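You operate a simulated robot arm through the tools that you are given. There is no shell and no other tool.

You run a simulated robot arm. Do the job below in one go: nothing can be reset, and whatever is moved stays where it is left.

## Task
Fit two medium blocks in the small drum, run it round, then brake.
Fine: the two on the bench top; open seats: the top one and the one opposite; one full turn, no trip; leave the other blocks.

It is judged by the outcome, as a careful person would: the job done as asked, and still so three seconds after it is handed in. It fails if anything else is knocked over, pushed out of place, dropped, spilled or broken.

## Robot
A 6-joint arm with a two-finger gripper, fixed in place. Base frame: the origin is on the floor under the middle of its stand, x ahead of it, y to its left, z up. Units: mm, degrees, N and s.
It reaches about 1572 mm from its shoulder. Its first joint turns from -166.0 to 166.0 degrees. Payload 2.45 kg.
The tool frame sits at the grasp point between the pads (the TCP): z along the fingers, y along the line on which they close. The tips reach 20 mm beyond it. The gripper opens to 140 mm; its body begins 168 mm behind the TCP.
Orientation is that of the tool frame in the base frame, as a unit quaternion [w, x, y, z]. With the fingers straight down and closing along the base's y, the tool's x points along the base's -x, its y along +y and its z along -z.

## Interface
- The arm moves only by the tool apply_moves. Its argument "series" is a list of rows, each a list of 3 entries, a list of its own where there are three numbers: the shift along the tool's x, y, z in units of 40 mm (1.0 is 40 mm), then the turn, a rotation vector about the tool's x, y, z in units of 5 degrees (1.0 is 5 degrees), then the opening, from 0 (shut) to 1 (fully open). In form: [[[x, y, z], [rx, ry, rz], grip], ...]. A call has 1 to 20 rows; each row shifts and turns the commanded pose from where the row before left it, along the tool's axes as they then stand. A call with a number of a shift or a turn outside -1 to 1 is refused whole. A row lasts 0.2 s, in which the tool goes at most 50 mm and 8.6 degrees; a call with a longer step from one row to the next is refused whole, and so is a gripper value outside its range. Where a pose cannot be reached the arm comes as near as it can. A force on the tool above 90 N (or 10 N above the force at the start of the call, whichever is more), or a blocked arm, ends the call early, and 0.2 s more pass. Each finger travels about 45 mm/s and halts on what it meets, pressing with about 21 N; the grip force reading is that of the motor and also rises with nothing between the fingers. The clock runs only during rows and for 0.2 s after the last one: add rows that do not move to give the fingers time. It gives the time, the measured TCP pose, the force on the tool (base axes), the opening and the grip force at its end, in the units of the frame above (readings bear some noise), with the torque about the TCP (base axes, N m) and any sound that the robot's microphone picked up.
- Cameras (640 x 400 px; columns grow to the right, rows downward): "scene" is fixed at [400.2, -498.8, 1642.7]; the picture's right is [0.86, -0.51, 0.00], its down [-0.26, -0.43, -0.87] and it looks along [0.44, 0.74, -0.50] (base axes); focal length 253 px, centre (320, 200). "wrist" rides on the gripper at [78, 11, -209] in the tool frame; the picture's right is [-0.14, 0.99, 0.00], its down [-0.92, -0.13, -0.37] and it looks along [-0.37, -0.05, 0.93] (tool axes); focal length 280 px, centre (320, 200). There is no depth. A picture from a camera that has moved, and an enlarged one, comes with that camera's place and axes in the base frame and with its lens.
- grab_frame(camera): a new picture of that camera. No time passes.
- zoom(camera, box): a new picture of the part [left, top, right, bottom] of that camera's present view, enlarged. No time passes.
- hand_in(): hands the job in; it is judged then, once.

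Nothing tells you positions but the pictures and the camera data. Unless the task says otherwise, let go and move clear before handing in.

The tools are called after ">>>" by a JSON object that holds its "op" and its "data". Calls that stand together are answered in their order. apply_moves: Moves the arm, as the interface text tells. Its arguments: {"type":"object","properties":{"series":{"type":"array"}},"required":["series"]} The other tools are called the same way: grab_frame (camera) takes a picture; zoom (camera, box) takes an enlarged picture of a part of a camera's view; hand_in () hands the job in.

At the start:

```text
t: 0.0
tool_pos: [555.1, 104.4, 1493.2]
tool_rot: [0.0, 0.0, 1.0, 0.0]
contact_force: [-0.5, 0.0, -0.3]
wrist_torque: [0.01, 0.0, 0.01]
opening: 140.1
grip_force: 0.0
```

scene: 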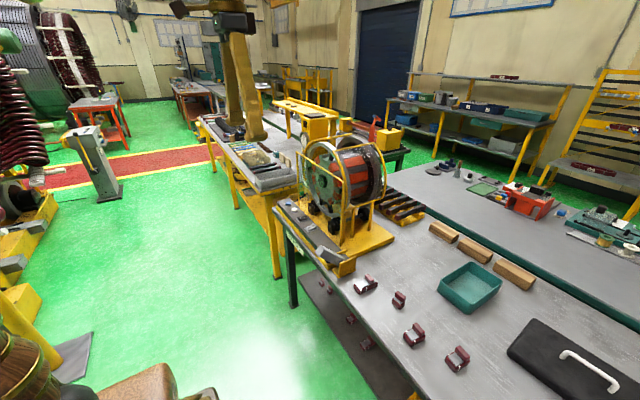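
wrist: 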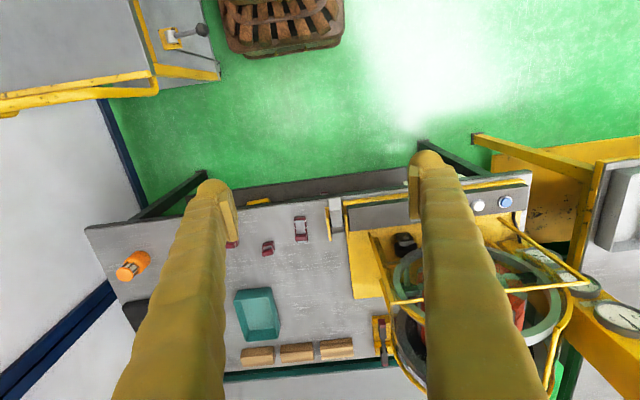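

I see a bench with a small drum in a yellow frame, several maroon blocks on the bench, a teal bin, and wooden pieces. I'll enlarge parts of the views to understand the drum, its controls and the blocks.

>>> {"op": "zoom", "data": {"camera": "scene", "box": [260, 120, 420, 280]}}

>>> {"op": "zoom", "data": {"camera": "scene", "box": [300, 260, 500, 400]}}

>>> {"op": "zoom", "data": {"camera": "wrist", "box": [320, 160, 640, 400]}}

>>> {"op": "zoom", "data": {"camera": "wrist", "box": [80, 160, 400, 400]}}

```text
2.50 times, centred on (340, 200) of scene
camera zoom: at [400.2, -498.8, 1642.7], right [0.86, -0.51, 0.0], down [-0.26, -0.43, -0.87], along [0.44, 0.74, -0.5], focal length 633 px, centre (270, 200)
```

zoom: 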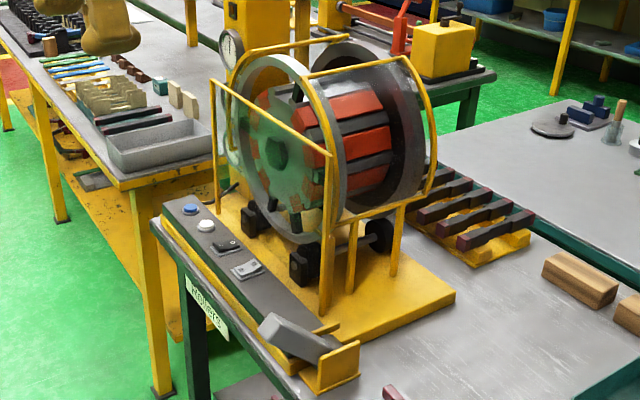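

```text
2.86 times, centred on (400, 330) of scene
camera zoom: at [400.2, -498.8, 1642.7], right [0.86, -0.51, 0.0], down [-0.26, -0.43, -0.87], along [0.44, 0.74, -0.5], focal length 724 px, centre (91, -171)
```

zoom: 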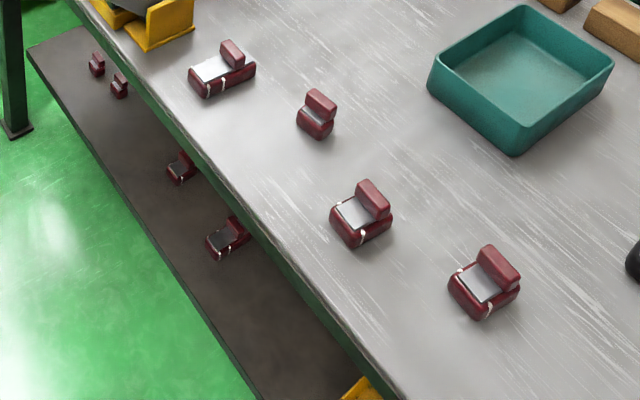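

```text
1.67 times, centred on (480, 280) of wrist
camera zoom: at [476.9, 116.6, 1702.4], right [0.14, 0.99, 0.0], down [0.92, -0.13, 0.37], along [0.37, -0.05, -0.93], focal length 467 px, centre (53, 67)
```

zoom: 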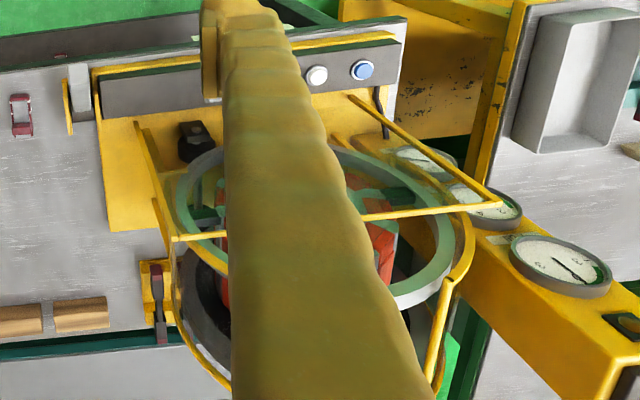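

```text
1.67 times, centred on (240, 280) of wrist
camera zoom: at [476.9, 116.6, 1702.4], right [0.14, 0.99, 0.0], down [0.92, -0.13, 0.37], along [0.37, -0.05, -0.93], focal length 467 px, centre (453, 67)
```

zoom: 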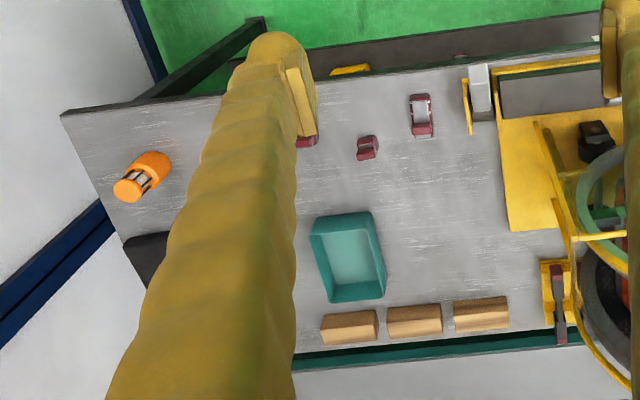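

The layout is becoming clear; I'll look closer at the drum, its control panel and the maroon blocks.

>>> {"op": "zoom", "data": {"camera": "scene", "box": [290, 130, 390, 220]}}

>>> {"op": "zoom", "data": {"camera": "scene", "box": [265, 190, 365, 280]}}

>>> {"op": "zoom", "data": {"camera": "scene", "box": [370, 180, 440, 230]}}

>>> {"op": "zoom", "data": {"camera": "scene", "box": [390, 310, 480, 380]}}

>>> {"op": "zoom", "data": {"camera": "scene", "box": [340, 260, 420, 320]}}

>>> {"op": "zoom", "data": {"camera": "wrist", "box": [440, 170, 540, 270]}}

```text
4.44 times, centred on (340, 175) of scene
camera zoom: at [400.2, -498.8, 1642.7], right [0.86, -0.51, 0.0], down [-0.26, -0.43, -0.87], along [0.44, 0.74, -0.5], focal length 1126 px, centre (231, 311)
```

zoom: 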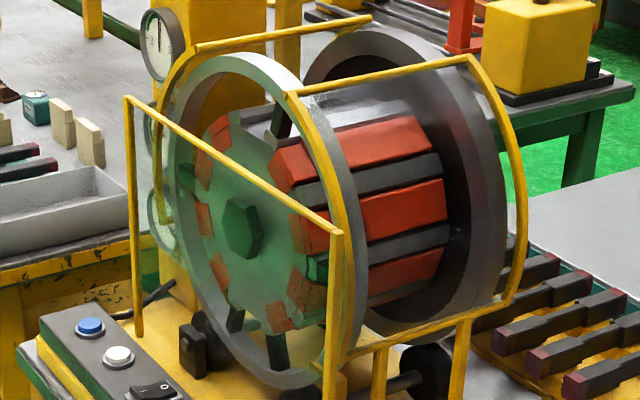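

```text
4.44 times, centred on (315, 235) of scene
camera zoom: at [400.2, -498.8, 1642.7], right [0.86, -0.51, 0.0], down [-0.26, -0.43, -0.87], along [0.44, 0.74, -0.5], focal length 1126 px, centre (342, 44)
```

zoom: 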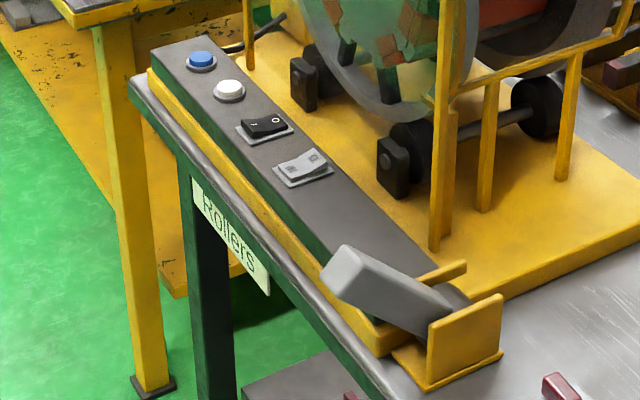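

```text
8.00 times, centred on (405, 205) of scene
camera zoom: at [400.2, -498.8, 1642.7], right [0.86, -0.51, 0.0], down [-0.26, -0.43, -0.87], along [0.44, 0.74, -0.5], focal length 2026 px, centre (-360, 160)
```

zoom: 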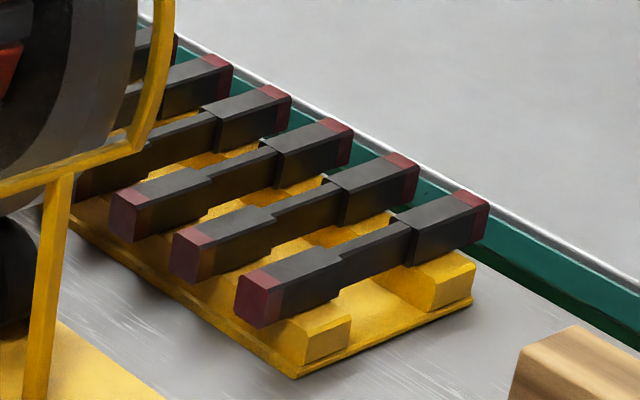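

```text
5.71 times, centred on (435, 345) of scene
camera zoom: at [400.2, -498.8, 1642.7], right [0.86, -0.51, 0.0], down [-0.26, -0.43, -0.87], along [0.44, 0.74, -0.5], focal length 1447 px, centre (-337, -629)
```

zoom: 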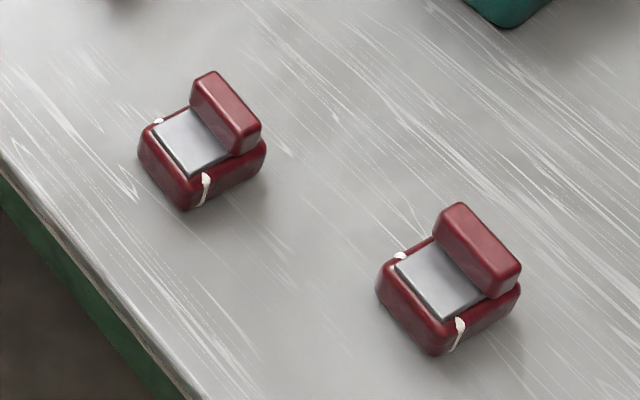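

```text
6.67 times, centred on (380, 290) of scene
camera zoom: at [400.2, -498.8, 1642.7], right [0.86, -0.51, 0.0], down [-0.26, -0.43, -0.87], along [0.44, 0.74, -0.5], focal length 1688 px, centre (-80, -400)
```

zoom: 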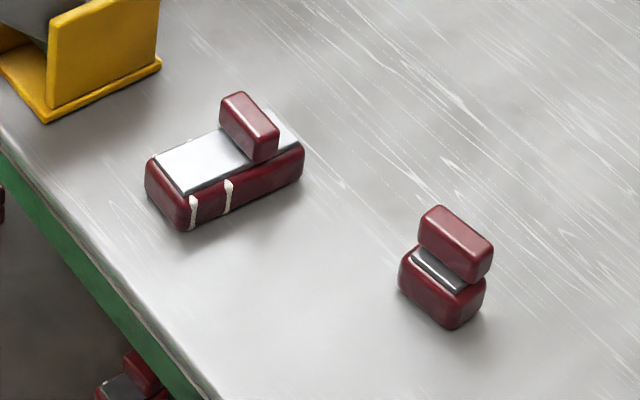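

```text
4.00 times, centred on (490, 220) of wrist
camera zoom: at [476.9, 116.6, 1702.4], right [0.14, 0.99, 0.0], down [0.92, -0.13, 0.37], along [0.37, -0.05, -0.93], focal length 1122 px, centre (-360, 120)
```

zoom: 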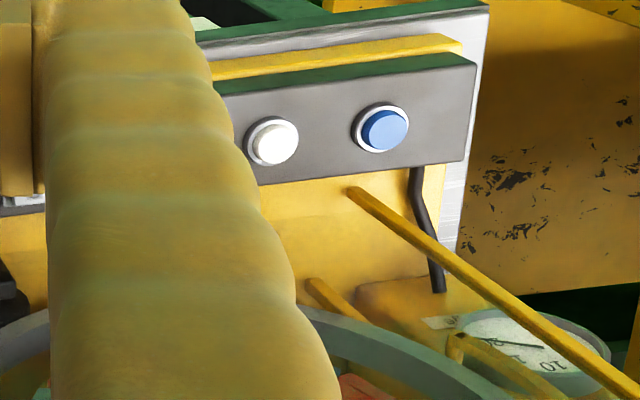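

Rough fixes from the two cameras: bench top near z≈850, two medium blocks near (899,-244) and (950,-357), panel with blue/white buttons, two rockers and a pedal along x≈865, drum hub around (1000,480,1090). I'll move the wrist camera to look at the drum front from a safe distance.

>>> {"op": "apply_moves", "data": {"series": [[[-0.14, 0.93, 0.76], [0, 0, 0], 1], [[-0.14, 0.93, 0.76], [0, 0, 0], 1], [[-0.14, 0.93, 0.76], [0, 0, 0], 1], [[-0.14, 0.93, 0.76], [0, 0, 0], 1], [[-0.14, 0.93, 0.76], [0, 0, 0], 1], [[-0.14, 0.93, 0.76], [0, 0, 0], 1], [[-0.14, 0.93, 0.76], [0, 0, 0], 1], [[-0.14, 0.93, 0.76], [0, 0, 0], 1], [[0, 0, 0], [0, -1, 0], 1], [[0, 0, 0], [0, -1, 0], 1], [[0, 0, 0], [0, -1, 0], 1], [[0, 0, 0], [0, -1, 0], 1], [[0, 0, 0], [0, -1, 0], 1], [[0, 0, 0], [0, -1, 0], 1], [[0, 0, 0], [0, -1, 0], 1], [[0, 0, 0], [0, -1, 0], 1], [[0, 0, 0], [0, -1, 0], 1]]}}

>>> {"op": "grab_frame", "data": {"camera": "wrist"}}

```text
t: 3.6
tool_pos: [601.1, 402.8, 1251.4]
tool_rot: [0.383, 0.0, 0.924, 0.0]
contact_force: [-0.1, -0.7, -0.2]
wrist_torque: [0.0, 0.01, 0.04]
opening: 140.1
grip_force: 0.1
```

```text
taken
camera wrist: at [396.7, 414.0, 1342.7], right [0.1, 0.99, 0.1], down [0.39, -0.13, 0.91], along [0.92, -0.05, -0.4], focal length 280 px, centre (320, 200)
```

wrist: 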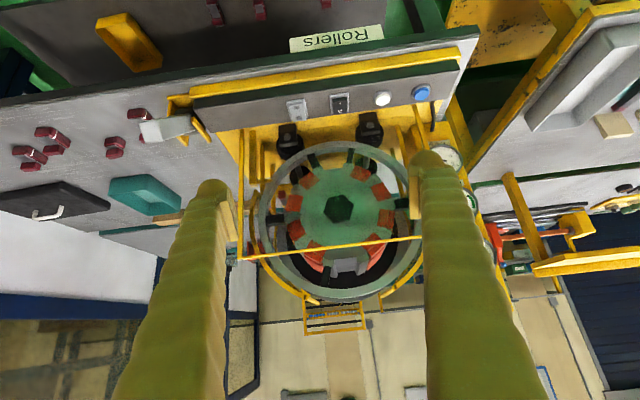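

The picture is upside-down (base up is image down); the drum's front face with hub and red segments is clear. I'll zoom on the drum, panel and pedal.

>>> {"op": "zoom", "data": {"camera": "wrist", "box": [235, 130, 435, 310]}}

>>> {"op": "zoom", "data": {"camera": "wrist", "box": [280, 80, 440, 160]}}

>>> {"op": "zoom", "data": {"camera": "wrist", "box": [130, 80, 230, 160]}}

>>> {"op": "zoom", "data": {"camera": "wrist", "box": [430, 130, 530, 270]}}

>>> {"op": "zoom", "data": {"camera": "wrist", "box": [295, 215, 395, 305]}}

```text
2.22 times, centred on (335, 220) of wrist
camera zoom: at [396.7, 414.0, 1342.7], right [0.1, 0.99, 0.1], down [0.39, -0.13, 0.91], along [0.92, -0.05, -0.4], focal length 623 px, centre (287, 156)
```

zoom: 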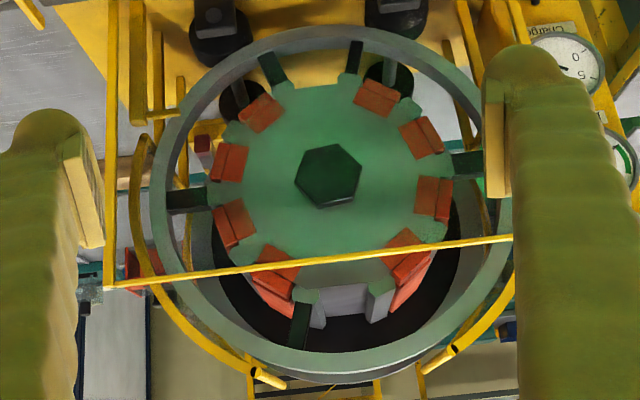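

```text
4.00 times, centred on (360, 120) of wrist
camera zoom: at [396.7, 414.0, 1342.7], right [0.1, 0.99, 0.1], down [0.39, -0.13, 0.91], along [0.92, -0.05, -0.4], focal length 1122 px, centre (160, 520)
```

zoom: 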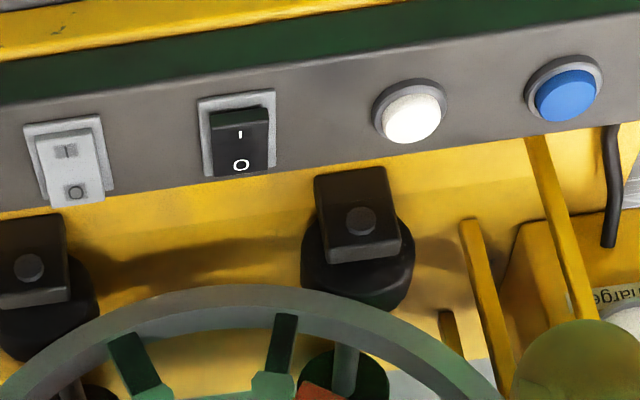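

```text
5.00 times, centred on (180, 120) of wrist
camera zoom: at [396.7, 414.0, 1342.7], right [0.1, 0.99, 0.1], down [0.39, -0.13, 0.91], along [0.92, -0.05, -0.4], focal length 1402 px, centre (1020, 600)
```

zoom: 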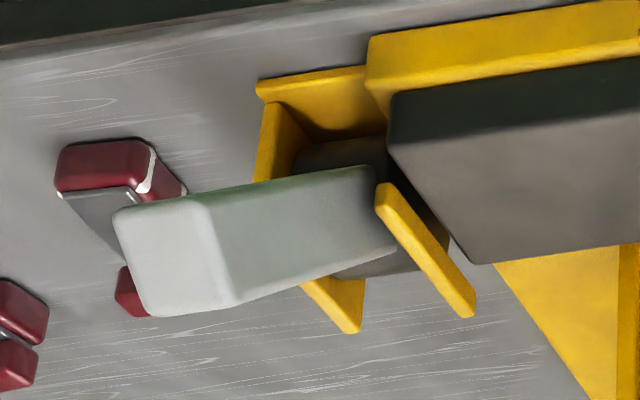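

```text
2.86 times, centred on (480, 200) of wrist
camera zoom: at [396.7, 414.0, 1342.7], right [0.1, 0.99, 0.1], down [0.39, -0.13, 0.91], along [0.92, -0.05, -0.4], focal length 801 px, centre (-137, 200)
```

zoom: 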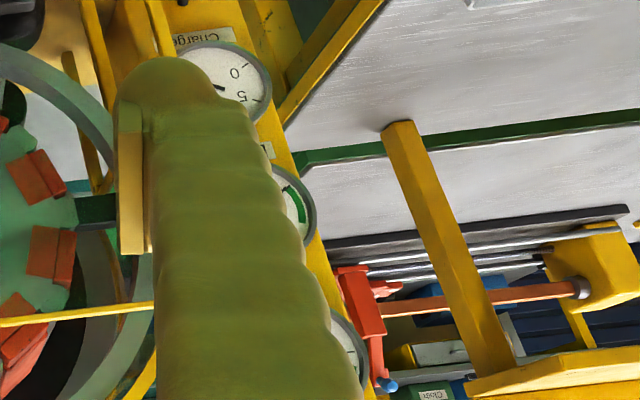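

```text
4.44 times, centred on (345, 260) of wrist
camera zoom: at [396.7, 414.0, 1342.7], right [0.1, 0.99, 0.1], down [0.39, -0.13, 0.91], along [0.92, -0.05, -0.4], focal length 1246 px, centre (209, -67)
```

zoom: 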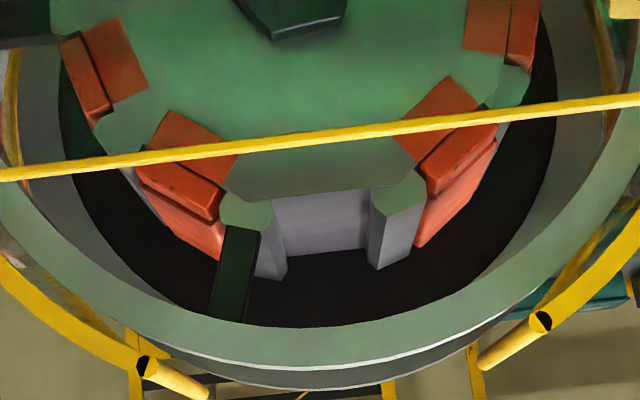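

The drum has ten seats, eight red-filled, with the open one at the top (image bottom) and another directly opposite at the bottom. I'll go above the drum to look down into the top seat.

>>> {"op": "apply_moves", "data": {"series": [[[-0.98, 0.215, 0], [0, 0, 0], 1], [[-0.98, 0.215, 0], [0, 0, 0], 1], [[-0.98, 0.215, 0], [0, 0, 0], 1], [[-0.98, 0.215, 0], [0, 0, 0], 1], [[-0.98, 0.215, 0], [0, 0, 0], 1], [[-0.98, 0.215, 0], [0, 0, 0], 1], [[-0.98, 0.215, 0], [0, 0, 0], 1], [[-0.98, 0.215, 0], [0, 0, 0], 1], [[-0.98, 0.215, 0], [0, 0, 0], 1], [[0, 0, 0], [0, 1, 0], 1], [[0, 0, 0], [0, 1, 0], 1], [[0, 0, 0], [0, 1, 0], 1], [[0, 0, 0], [0, 1, 0], 1], [[0, 0, 0], [0, 1, 0], 1]]}}

>>> {"op": "grab_frame", "data": {"camera": "wrist"}}

>>> {"op": "zoom", "data": {"camera": "wrist", "box": [220, 120, 420, 300]}}

```text
t: 6.6
tool_pos: [849.8, 478.6, 1501.6]
tool_rot: [0.174, -0.001, 0.985, 0.0]
contact_force: [-1.7, 0.3, 0.7]
wrist_torque: [0.04, -0.03, 0.0]
opening: 139.8
grip_force: 0.0
```

```text
taken
camera wrist: at [703.8, 491.0, 1670.5], right [0.13, 0.99, 0.05], down [0.74, -0.13, 0.66], along [0.66, -0.05, -0.75], focal length 280 px, centre (320, 200)
```

wrist: 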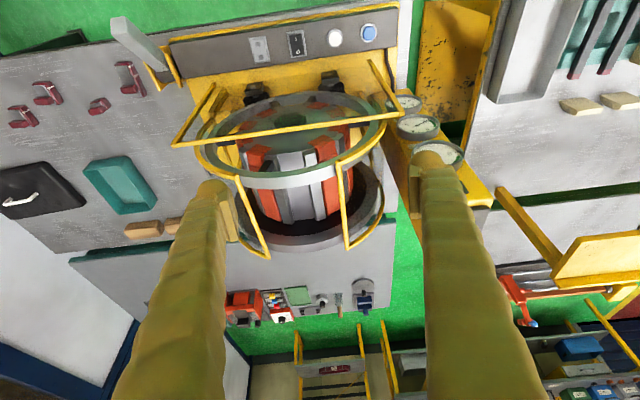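

```text
2.22 times, centred on (320, 210) of wrist
camera zoom: at [703.8, 491.0, 1670.5], right [0.13, 0.99, 0.05], down [0.74, -0.13, 0.66], along [0.66, -0.05, -0.75], focal length 623 px, centre (320, 178)
```

zoom: 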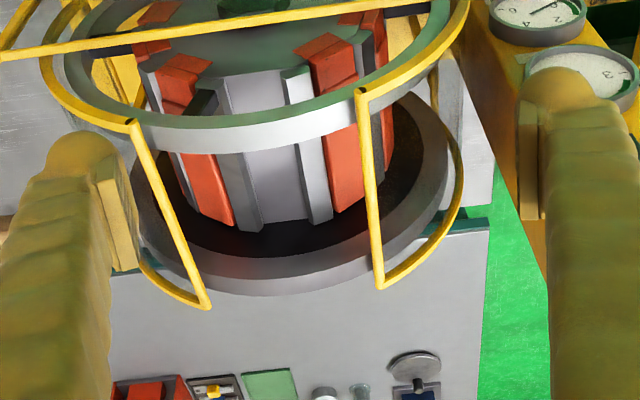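

Looking down: the cage is open at the top between two yellow bars, and the top seat (grey floor between two ribs) is reachable. I'll zoom in more on seat and blocks.

>>> {"op": "zoom", "data": {"camera": "wrist", "box": [260, 120, 360, 200]}}

>>> {"op": "zoom", "data": {"camera": "wrist", "box": [0, 40, 160, 140]}}

>>> {"op": "zoom", "data": {"camera": "wrist", "box": [380, 80, 480, 170]}}

>>> {"op": "zoom", "data": {"camera": "wrist", "box": [230, 10, 390, 110]}}

>>> {"op": "zoom", "data": {"camera": "scene", "box": [295, 130, 395, 200]}}

```text
5.00 times, centred on (310, 160) of wrist
camera zoom: at [703.8, 491.0, 1670.5], right [0.13, 0.99, 0.05], down [0.74, -0.13, 0.66], along [0.66, -0.05, -0.75], focal length 1402 px, centre (370, 400)
```

zoom: 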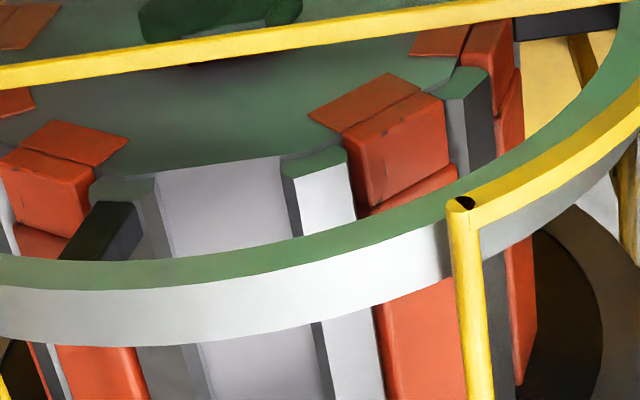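

```text
4.00 times, centred on (80, 90) of wrist
camera zoom: at [703.8, 491.0, 1670.5], right [0.13, 0.99, 0.05], down [0.74, -0.13, 0.66], along [0.66, -0.05, -0.75], focal length 1122 px, centre (1280, 640)
```

zoom: 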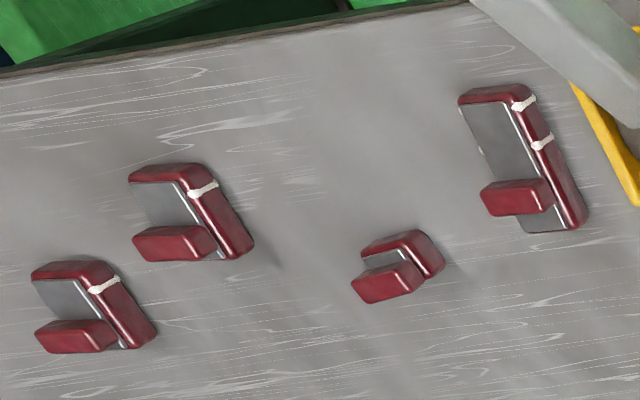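

```text
4.44 times, centred on (430, 125) of wrist
camera zoom: at [703.8, 491.0, 1670.5], right [0.13, 0.99, 0.05], down [0.74, -0.13, 0.66], along [0.66, -0.05, -0.75], focal length 1246 px, centre (-169, 533)
```

zoom: 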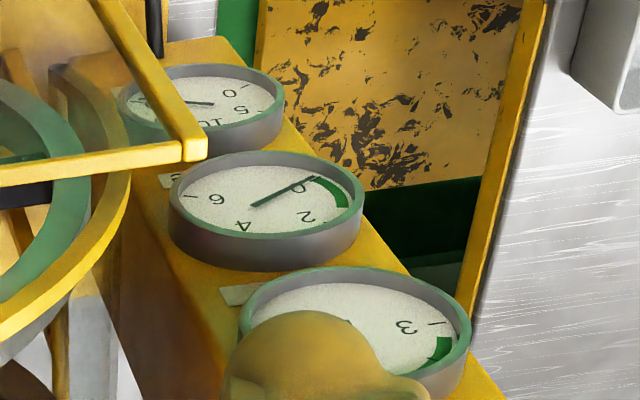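

```text
4.00 times, centred on (310, 60) of wrist
camera zoom: at [703.8, 491.0, 1670.5], right [0.13, 0.99, 0.05], down [0.74, -0.13, 0.66], along [0.66, -0.05, -0.75], focal length 1122 px, centre (360, 760)
```

zoom: 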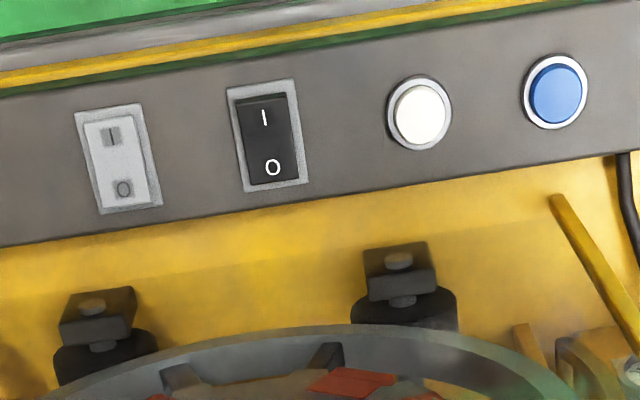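

```text
5.71 times, centred on (345, 165) of scene
camera zoom: at [400.2, -498.8, 1642.7], right [0.86, -0.51, 0.0], down [-0.26, -0.43, -0.87], along [0.44, 0.74, -0.5], focal length 1447 px, centre (177, 400)
```

zoom: 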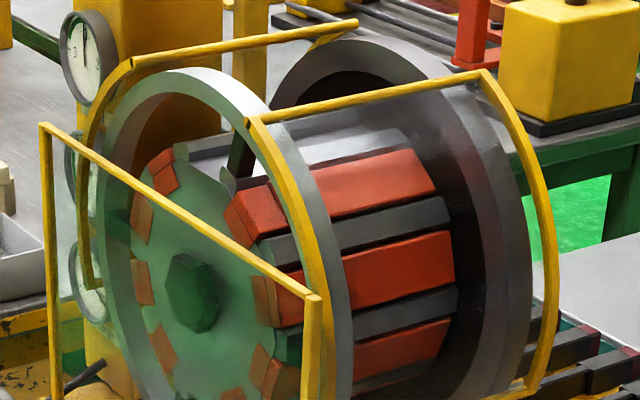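

Cage opening sits at about x 955–1175, y 337–506, z≈1296, with the drum axis near y≈425, z≈1105. I'll get a closer overhead view of the top seat.

>>> {"op": "apply_moves", "data": {"series": [[[0, 0, 0], [0, 1, 0], 1], [[0, 0, 0], [0, 1, 0], 1], [[0, 0, 0], [0, 1, 0], 1], [[0, 0, 0], [0, 1, 0], 1], [[-0.75, -0.3, 0.51], [0, 0, 0], 1], [[-0.75, -0.3, 0.51], [0, 0, 0], 1], [[-0.75, -0.3, 0.51], [0, 0, 0], 1], [[-0.75, -0.3, 0.51], [0, 0, 0], 1], [[-0.75, -0.3, 0.51], [0, 0, 0], 1]]}}

>>> {"op": "grab_frame", "data": {"camera": "wrist"}}

>>> {"op": "zoom", "data": {"camera": "wrist", "box": [230, 120, 410, 260]}}

>>> {"op": "zoom", "data": {"camera": "wrist", "box": [270, 140, 370, 220]}}

```text
t: 8.6
tool_pos: [959.1, 395.6, 1343.3]
tool_rot: [0.002, -0.001, 1.0, 0.001]
contact_force: [0.2, -0.4, 1.0]
wrist_torque: [-0.02, -0.1, 0.02]
opening: 139.8
grip_force: 0.0
out of reach, approached as far as the arm can: row 2, 3, 4, 9
```

```text
taken
camera wrist: at [878.2, 407.3, 1551.4], right [0.14, 0.99, 0.0], down [0.92, -0.13, 0.37], along [0.37, -0.05, -0.93], focal length 280 px, centre (320, 200)
```

wrist: 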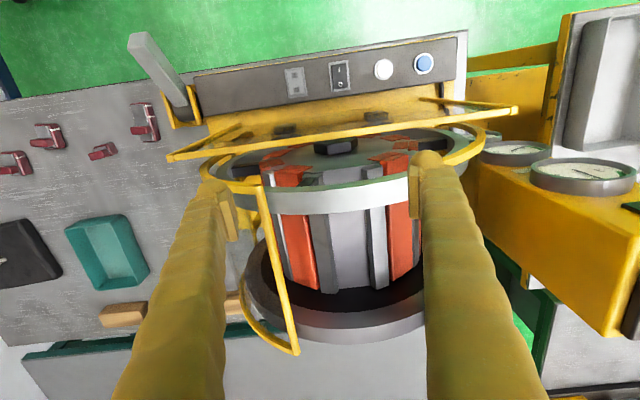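

```text
2.86 times, centred on (320, 190) of wrist
camera zoom: at [878.2, 407.3, 1551.4], right [0.14, 0.99, 0.0], down [0.92, -0.13, 0.37], along [0.37, -0.05, -0.93], focal length 801 px, centre (320, 229)
```

zoom: 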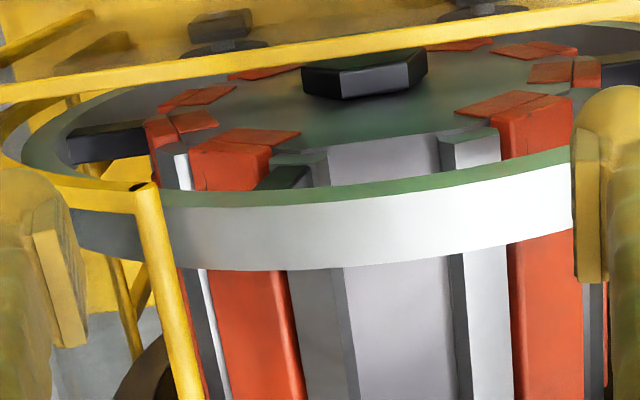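

```text
5.00 times, centred on (320, 180) of wrist
camera zoom: at [878.2, 407.3, 1551.4], right [0.14, 0.99, 0.0], down [0.92, -0.13, 0.37], along [0.37, -0.05, -0.93], focal length 1402 px, centre (320, 300)
```

zoom: 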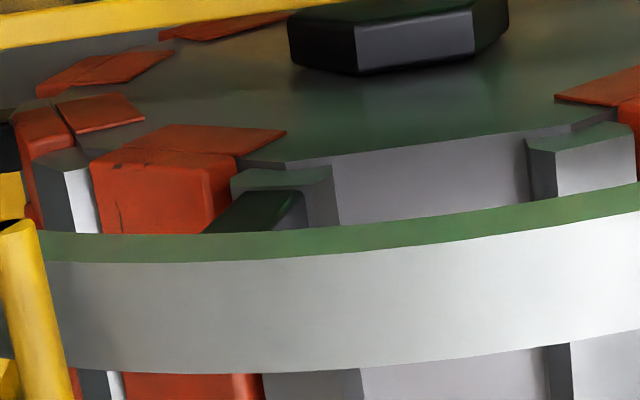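

The arm topped out in reach there, but the view is useful: seat floor is about 48 mm between the ribs. Next I'll back off and look closely at the blocks on the bench.

>>> {"op": "apply_moves", "data": {"series": [[[1, 0, -0.28], [0, 0, 0], 1], [[1, 0, -0.28], [0, 0, 0], 1], [[1, 0, -0.28], [0, 0, 0], 1], [[1, 0, -0.28], [0, 0, 0], 1], [[1, 0, -0.28], [0, 0, 0], 1], [[0, -1, 0.4], [0, 0, 0], 1], [[0, -1, 0.4], [0, 0, 0], 1], [[0, -1, 0.4], [0, 0, 0], 1], [[0, -1, 0.4], [0, 0, 0], 1], [[0, -1, 0.4], [0, 0, 0], 1], [[0, -1, 0.4], [0, 0, 0], 1], [[0, -1, 0.4], [0, 0, 0], 1], [[0, -1, 0.4], [0, 0, 0], 1], [[0, -1, 0.4], [0, 0, 0], 1], [[0, -1, 0.4], [0, 0, 0], 1], [[0, -1, 0.4], [0, 0, 0], 1], [[0, -1, 0.4], [0, 0, 0], 1], [[0, -1, 0.4], [0, 0, 0], 1], [[0, -1, 0.4], [0, 0, 0], 1], [[0, -1, 0.4], [0, 0, 0], 1]]}}

>>> {"op": "grab_frame", "data": {"camera": "wrist"}}

>>> {"op": "grab_frame", "data": {"camera": "scene"}}

```text
t: 12.8
tool_pos: [759.4, -205.9, 1158.7]
tool_rot: [0.0, -0.001, 1.0, 0.0]
contact_force: [-0.1, 1.1, 0.8]
wrist_torque: [-0.03, 0.01, 0.02]
opening: 139.8
grip_force: 0.1
```

```text
taken
camera wrist: at [680.1, -193.6, 1367.7], right [0.14, 0.99, 0.0], down [0.92, -0.13, 0.37], along [0.37, -0.05, -0.93], focal length 280 px, centre (320, 200)
```

wrist: 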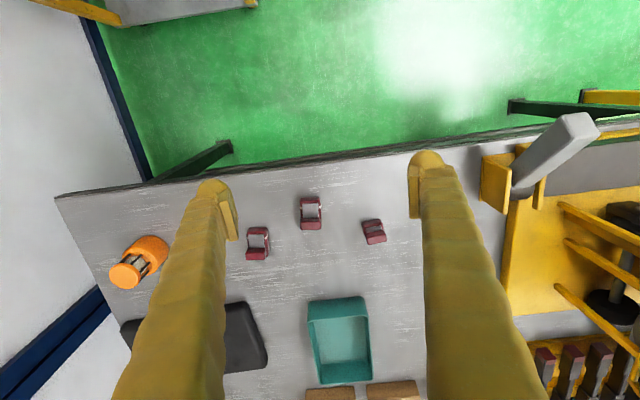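

```text
taken
```

scene: 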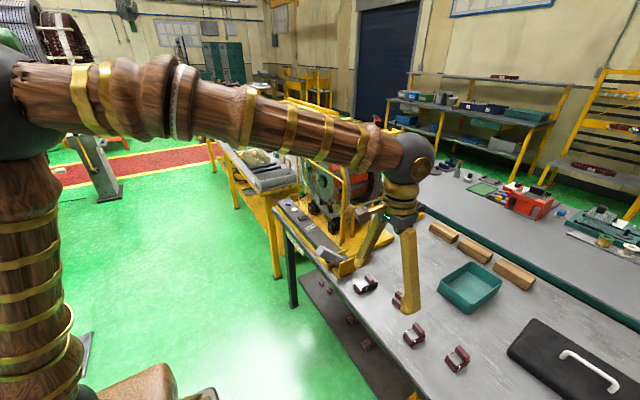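

Both medium blocks are visible between the fingers. Zooming in to get their exact shape and pose.

>>> {"op": "zoom", "data": {"camera": "wrist", "box": [285, 180, 345, 240]}}

>>> {"op": "zoom", "data": {"camera": "wrist", "box": [230, 210, 290, 270]}}

>>> {"op": "zoom", "data": {"camera": "wrist", "box": [460, 100, 640, 230]}}

>>> {"op": "zoom", "data": {"camera": "scene", "box": [395, 315, 435, 355]}}

>>> {"op": "zoom", "data": {"camera": "scene", "box": [435, 335, 475, 375]}}

```text
6.67 times, centred on (315, 210) of wrist
camera zoom: at [680.1, -193.6, 1367.7], right [0.14, 0.99, 0.0], down [0.92, -0.13, 0.37], along [0.37, -0.05, -0.93], focal length 1869 px, centre (353, 133)
```

zoom: 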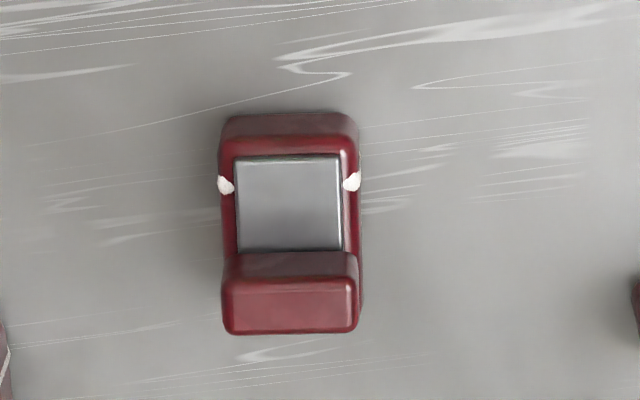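

```text
6.67 times, centred on (260, 240) of wrist
camera zoom: at [680.1, -193.6, 1367.7], right [0.14, 0.99, 0.0], down [0.92, -0.13, 0.37], along [0.37, -0.05, -0.93], focal length 1869 px, centre (720, -67)
```

zoom: 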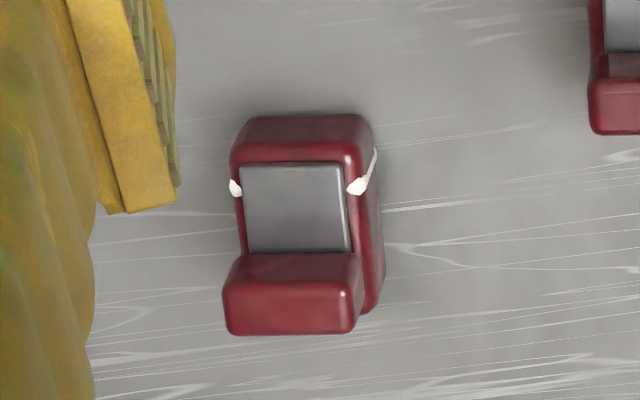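

```text
3.08 times, centred on (550, 165) of wrist
camera zoom: at [680.1, -193.6, 1367.7], right [0.14, 0.99, 0.0], down [0.92, -0.13, 0.37], along [0.37, -0.05, -0.93], focal length 863 px, centre (-388, 308)
```

zoom: 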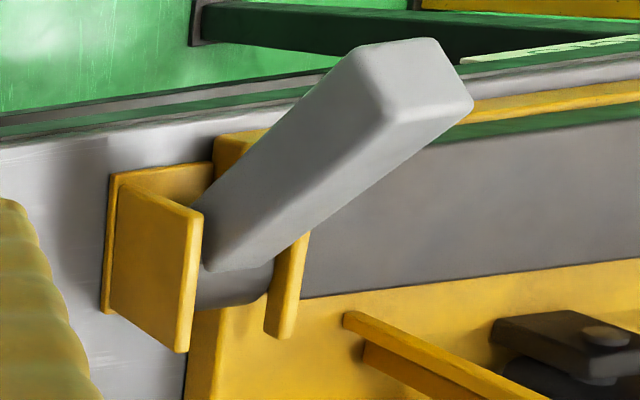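

```text
10.00 times, centred on (415, 335) of scene
camera zoom: at [400.2, -498.8, 1642.7], right [0.86, -0.51, 0.0], down [-0.26, -0.43, -0.87], along [0.44, 0.74, -0.5], focal length 2532 px, centre (-630, -1150)
```

zoom: 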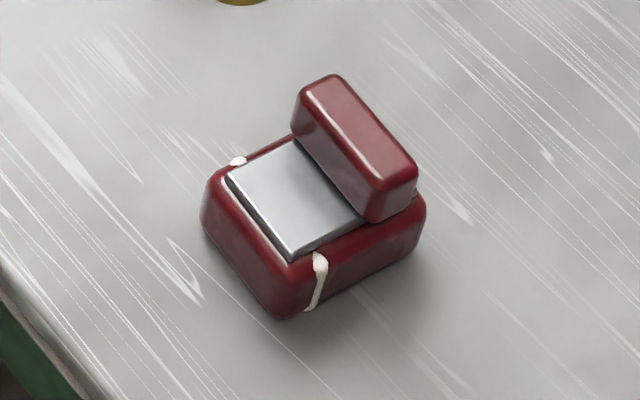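

```text
10.00 times, centred on (455, 355) of scene
camera zoom: at [400.2, -498.8, 1642.7], right [0.86, -0.51, 0.0], down [-0.26, -0.43, -0.87], along [0.44, 0.74, -0.5], focal length 2532 px, centre (-1030, -1350)
```

zoom: 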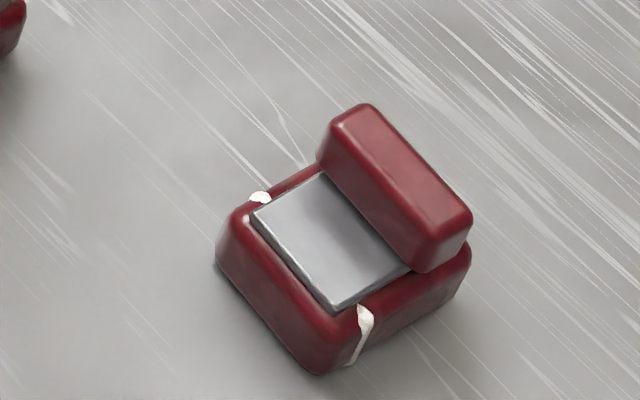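

The medium block is about 51×39 mm with a raised lip at one end, base ~25 mm high. I need to see how the fitted red blocks sit, so I'll zoom the scene camera hard on the drum front.

>>> {"op": "zoom", "data": {"camera": "scene", "box": [300, 145, 340, 170]}}

>>> {"op": "zoom", "data": {"camera": "scene", "box": [325, 145, 385, 185]}}

>>> {"op": "zoom", "data": {"camera": "scene", "box": [300, 170, 340, 200]}}

```text
16.00 times, centred on (320, 158) of scene
camera zoom: at [400.2, -498.8, 1642.7], right [0.86, -0.51, 0.0], down [-0.26, -0.43, -0.87], along [0.44, 0.74, -0.5], focal length 4052 px, centre (320, 880)
```

zoom: 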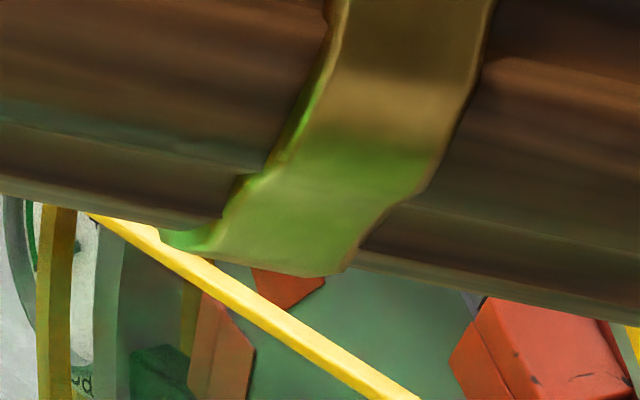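

```text
10.00 times, centred on (355, 165) of scene
camera zoom: at [400.2, -498.8, 1642.7], right [0.86, -0.51, 0.0], down [-0.26, -0.43, -0.87], along [0.44, 0.74, -0.5], focal length 2532 px, centre (-30, 550)
```

zoom: 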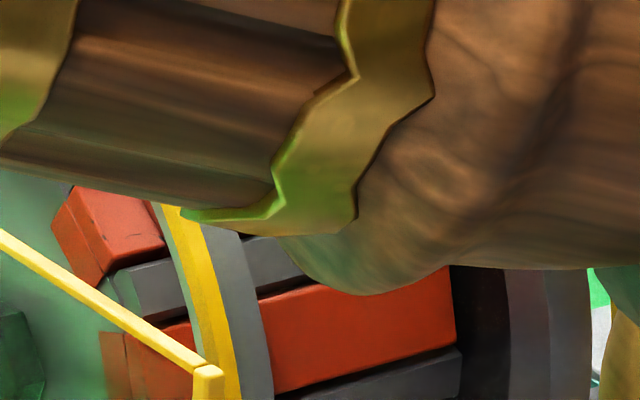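

```text
13.33 times, centred on (320, 185) of scene
camera zoom: at [400.2, -498.8, 1642.7], right [0.86, -0.51, 0.0], down [-0.26, -0.43, -0.87], along [0.44, 0.74, -0.5], focal length 3377 px, centre (320, 400)
```

zoom: 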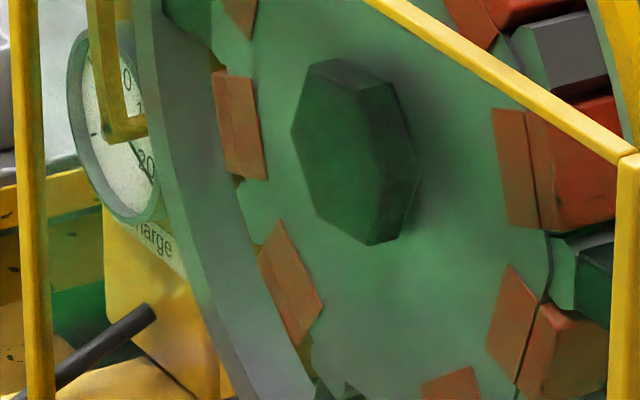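

Fitted red blocks appear L-shaped: body on the seat, lip turned inward at the disc's front face. I want a close look at the front edge of the open top seat, so I'll go back in front of and above the drum.

>>> {"op": "apply_moves", "data": {"series": [[[0, 1, -0.3], [0, 0, 0], 1], [[0, 1, -0.3], [0, 0, 0], 1], [[0, 1, -0.3], [0, 0, 0], 1], [[0, 1, -0.3], [0, 0, 0], 1], [[0, 1, -0.3], [0, 0, 0], 1], [[0, 1, -0.3], [0, 0, 0], 1], [[0, 1, -0.3], [0, 0, 0], 1], [[0, 1, -0.3], [0, 0, 0], 1], [[0, 1, -0.3], [0, 0, 0], 1], [[0, 1, -0.3], [0, 0, 0], 1], [[0, 1, -0.3], [0, 0, 0], 1], [[0, 1, -0.3], [0, 0, 0], 1], [[0, 1, -0.3], [0, 0, 0], 1], [[0, 1, -0.3], [0, 0, 0], 1], [[0, 1, -0.3], [0, -1, 0], 1], [[0, 0, 0], [0, -1, 0], 1], [[0, 0, 0], [0, -1, 0], 1], [[0, 0, 0], [0, -1, 0], 1], [[0, 0, 0], [0, -1, 0], 1], [[0, 0, 0], [0, -1, 0], 1]]}}

>>> {"op": "grab_frame", "data": {"camera": "wrist"}}

>>> {"op": "zoom", "data": {"camera": "wrist", "box": [270, 150, 370, 220]}}

>>> {"op": "zoom", "data": {"camera": "wrist", "box": [300, 160, 350, 200]}}

```text
t: 17.0
tool_pos: [759.4, 396.1, 1337.1]
tool_rot: [0.259, 0.0, 0.966, 0.0]
contact_force: [0.3, -0.2, -0.5]
wrist_torque: [-0.02, 0.01, 0.0]
opening: 140.0
grip_force: 0.0
```

```text
taken
camera wrist: at [585.4, 407.6, 1479.8], right [0.12, 0.99, 0.07], down [0.61, -0.13, 0.78], along [0.78, -0.05, -0.62], focal length 280 px, centre (320, 200)
```

wrist: 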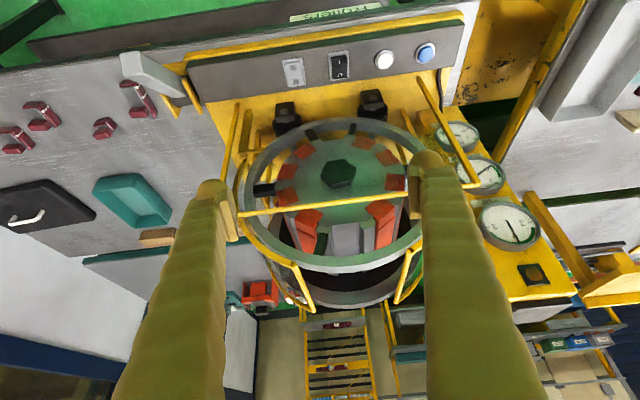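

```text
5.71 times, centred on (320, 185) of wrist
camera zoom: at [585.4, 407.6, 1479.8], right [0.12, 0.99, 0.07], down [0.61, -0.13, 0.78], along [0.78, -0.05, -0.62], focal length 1602 px, centre (320, 286)
```

zoom: 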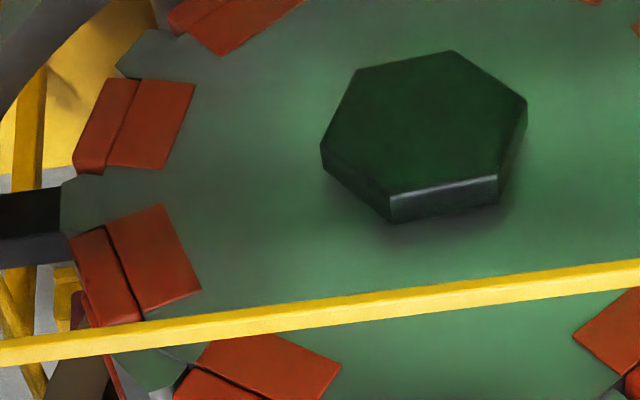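

```text
10.00 times, centred on (325, 180) of wrist
camera zoom: at [585.4, 407.6, 1479.8], right [0.12, 0.99, 0.07], down [0.61, -0.13, 0.78], along [0.78, -0.05, -0.62], focal length 2804 px, centre (270, 400)
```

zoom: 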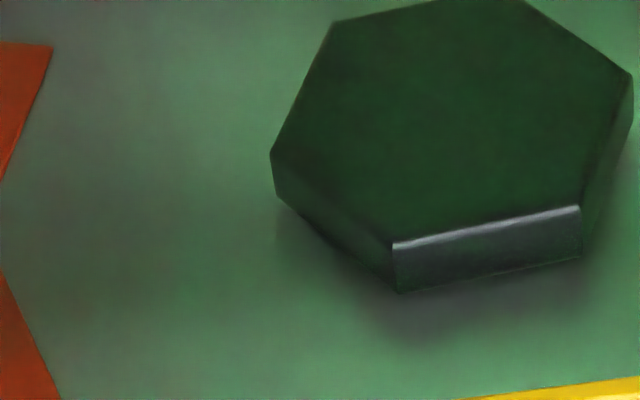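

Now zooming on the open top seat and its neighbours from this angle.

>>> {"op": "zoom", "data": {"camera": "wrist", "box": [285, 195, 405, 275]}}

>>> {"op": "zoom", "data": {"camera": "wrist", "box": [325, 200, 405, 255]}}

>>> {"op": "zoom", "data": {"camera": "wrist", "box": [270, 205, 350, 260]}}

>>> {"op": "zoom", "data": {"camera": "scene", "box": [295, 135, 395, 205]}}

```text
5.00 times, centred on (345, 235) of wrist
camera zoom: at [585.4, 407.6, 1479.8], right [0.12, 0.99, 0.07], down [0.61, -0.13, 0.78], along [0.78, -0.05, -0.62], focal length 1402 px, centre (195, 25)
```

zoom: 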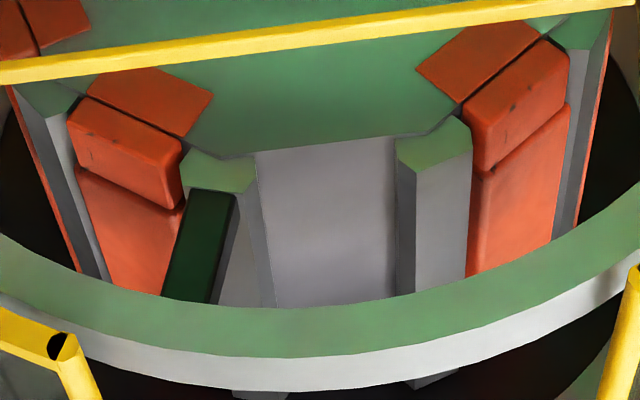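

```text
7.27 times, centred on (365, 228) of wrist
camera zoom: at [585.4, 407.6, 1479.8], right [0.12, 0.99, 0.07], down [0.61, -0.13, 0.78], along [0.78, -0.05, -0.62], focal length 2039 px, centre (-7, 0)
```

zoom: 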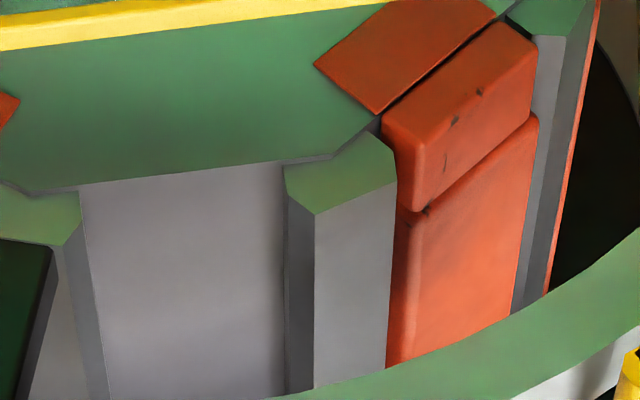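

```text
7.27 times, centred on (310, 232) of wrist
camera zoom: at [585.4, 407.6, 1479.8], right [0.12, 0.99, 0.07], down [0.61, -0.13, 0.78], along [0.78, -0.05, -0.62], focal length 2039 px, centre (393, -36)
```

zoom: 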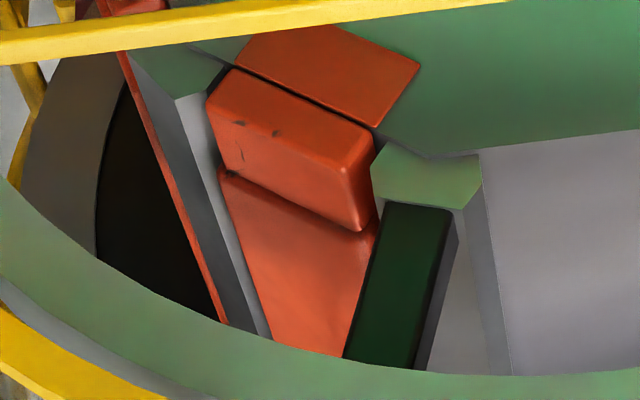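

```text
5.71 times, centred on (345, 170) of scene
camera zoom: at [400.2, -498.8, 1642.7], right [0.86, -0.51, 0.0], down [-0.26, -0.43, -0.87], along [0.44, 0.74, -0.5], focal length 1447 px, centre (177, 371)
```

zoom: 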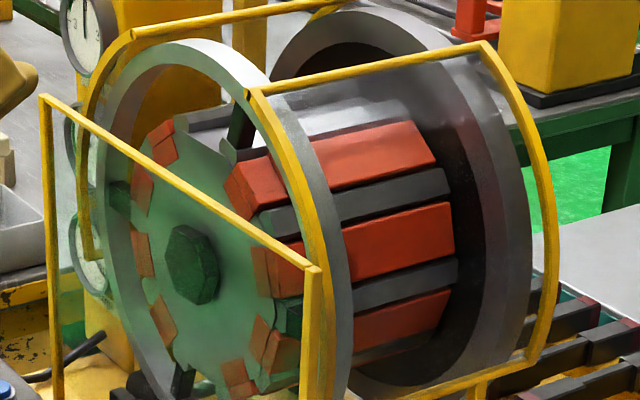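

I can now see the seat channel clearly (ribs either side, flat grey floor). I'll read the gauge labels and panel text from here as well.

>>> {"op": "zoom", "data": {"camera": "wrist", "box": [430, 105, 550, 205]}}

>>> {"op": "zoom", "data": {"camera": "wrist", "box": [460, 190, 600, 290]}}

>>> {"op": "zoom", "data": {"camera": "wrist", "box": [270, 0, 480, 100]}}

>>> {"op": "zoom", "data": {"camera": "wrist", "box": [100, 40, 220, 130]}}

```text
4.00 times, centred on (490, 155) of wrist
camera zoom: at [585.4, 407.6, 1479.8], right [0.12, 0.99, 0.07], down [0.61, -0.13, 0.78], along [0.78, -0.05, -0.62], focal length 1122 px, centre (-360, 380)
```

zoom: 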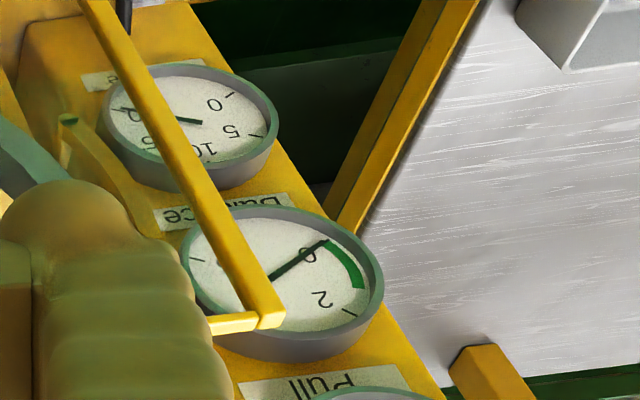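

```text
4.00 times, centred on (530, 240) of wrist
camera zoom: at [585.4, 407.6, 1479.8], right [0.12, 0.99, 0.07], down [0.61, -0.13, 0.78], along [0.78, -0.05, -0.62], focal length 1122 px, centre (-520, 40)
```

zoom: 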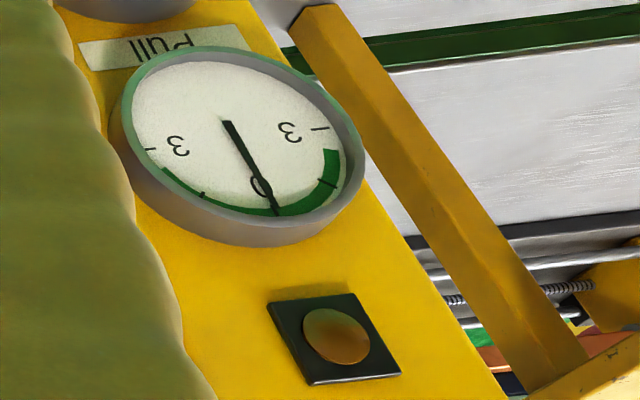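

```text
3.05 times, centred on (375, 50) of wrist
camera zoom: at [585.4, 407.6, 1479.8], right [0.12, 0.99, 0.07], down [0.61, -0.13, 0.78], along [0.78, -0.05, -0.62], focal length 854 px, centre (152, 657)
```

zoom: 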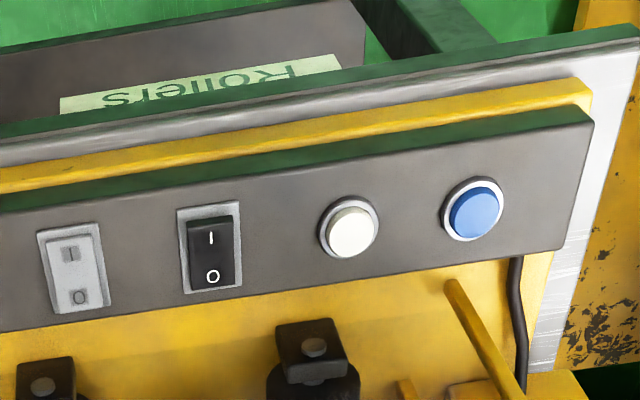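

```text
4.44 times, centred on (160, 85) of wrist
camera zoom: at [585.4, 407.6, 1479.8], right [0.12, 0.99, 0.07], down [0.61, -0.13, 0.78], along [0.78, -0.05, -0.62], focal length 1246 px, centre (1031, 711)
```

zoom: 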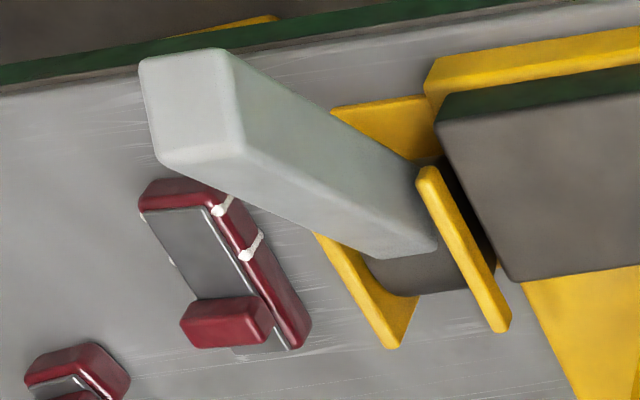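

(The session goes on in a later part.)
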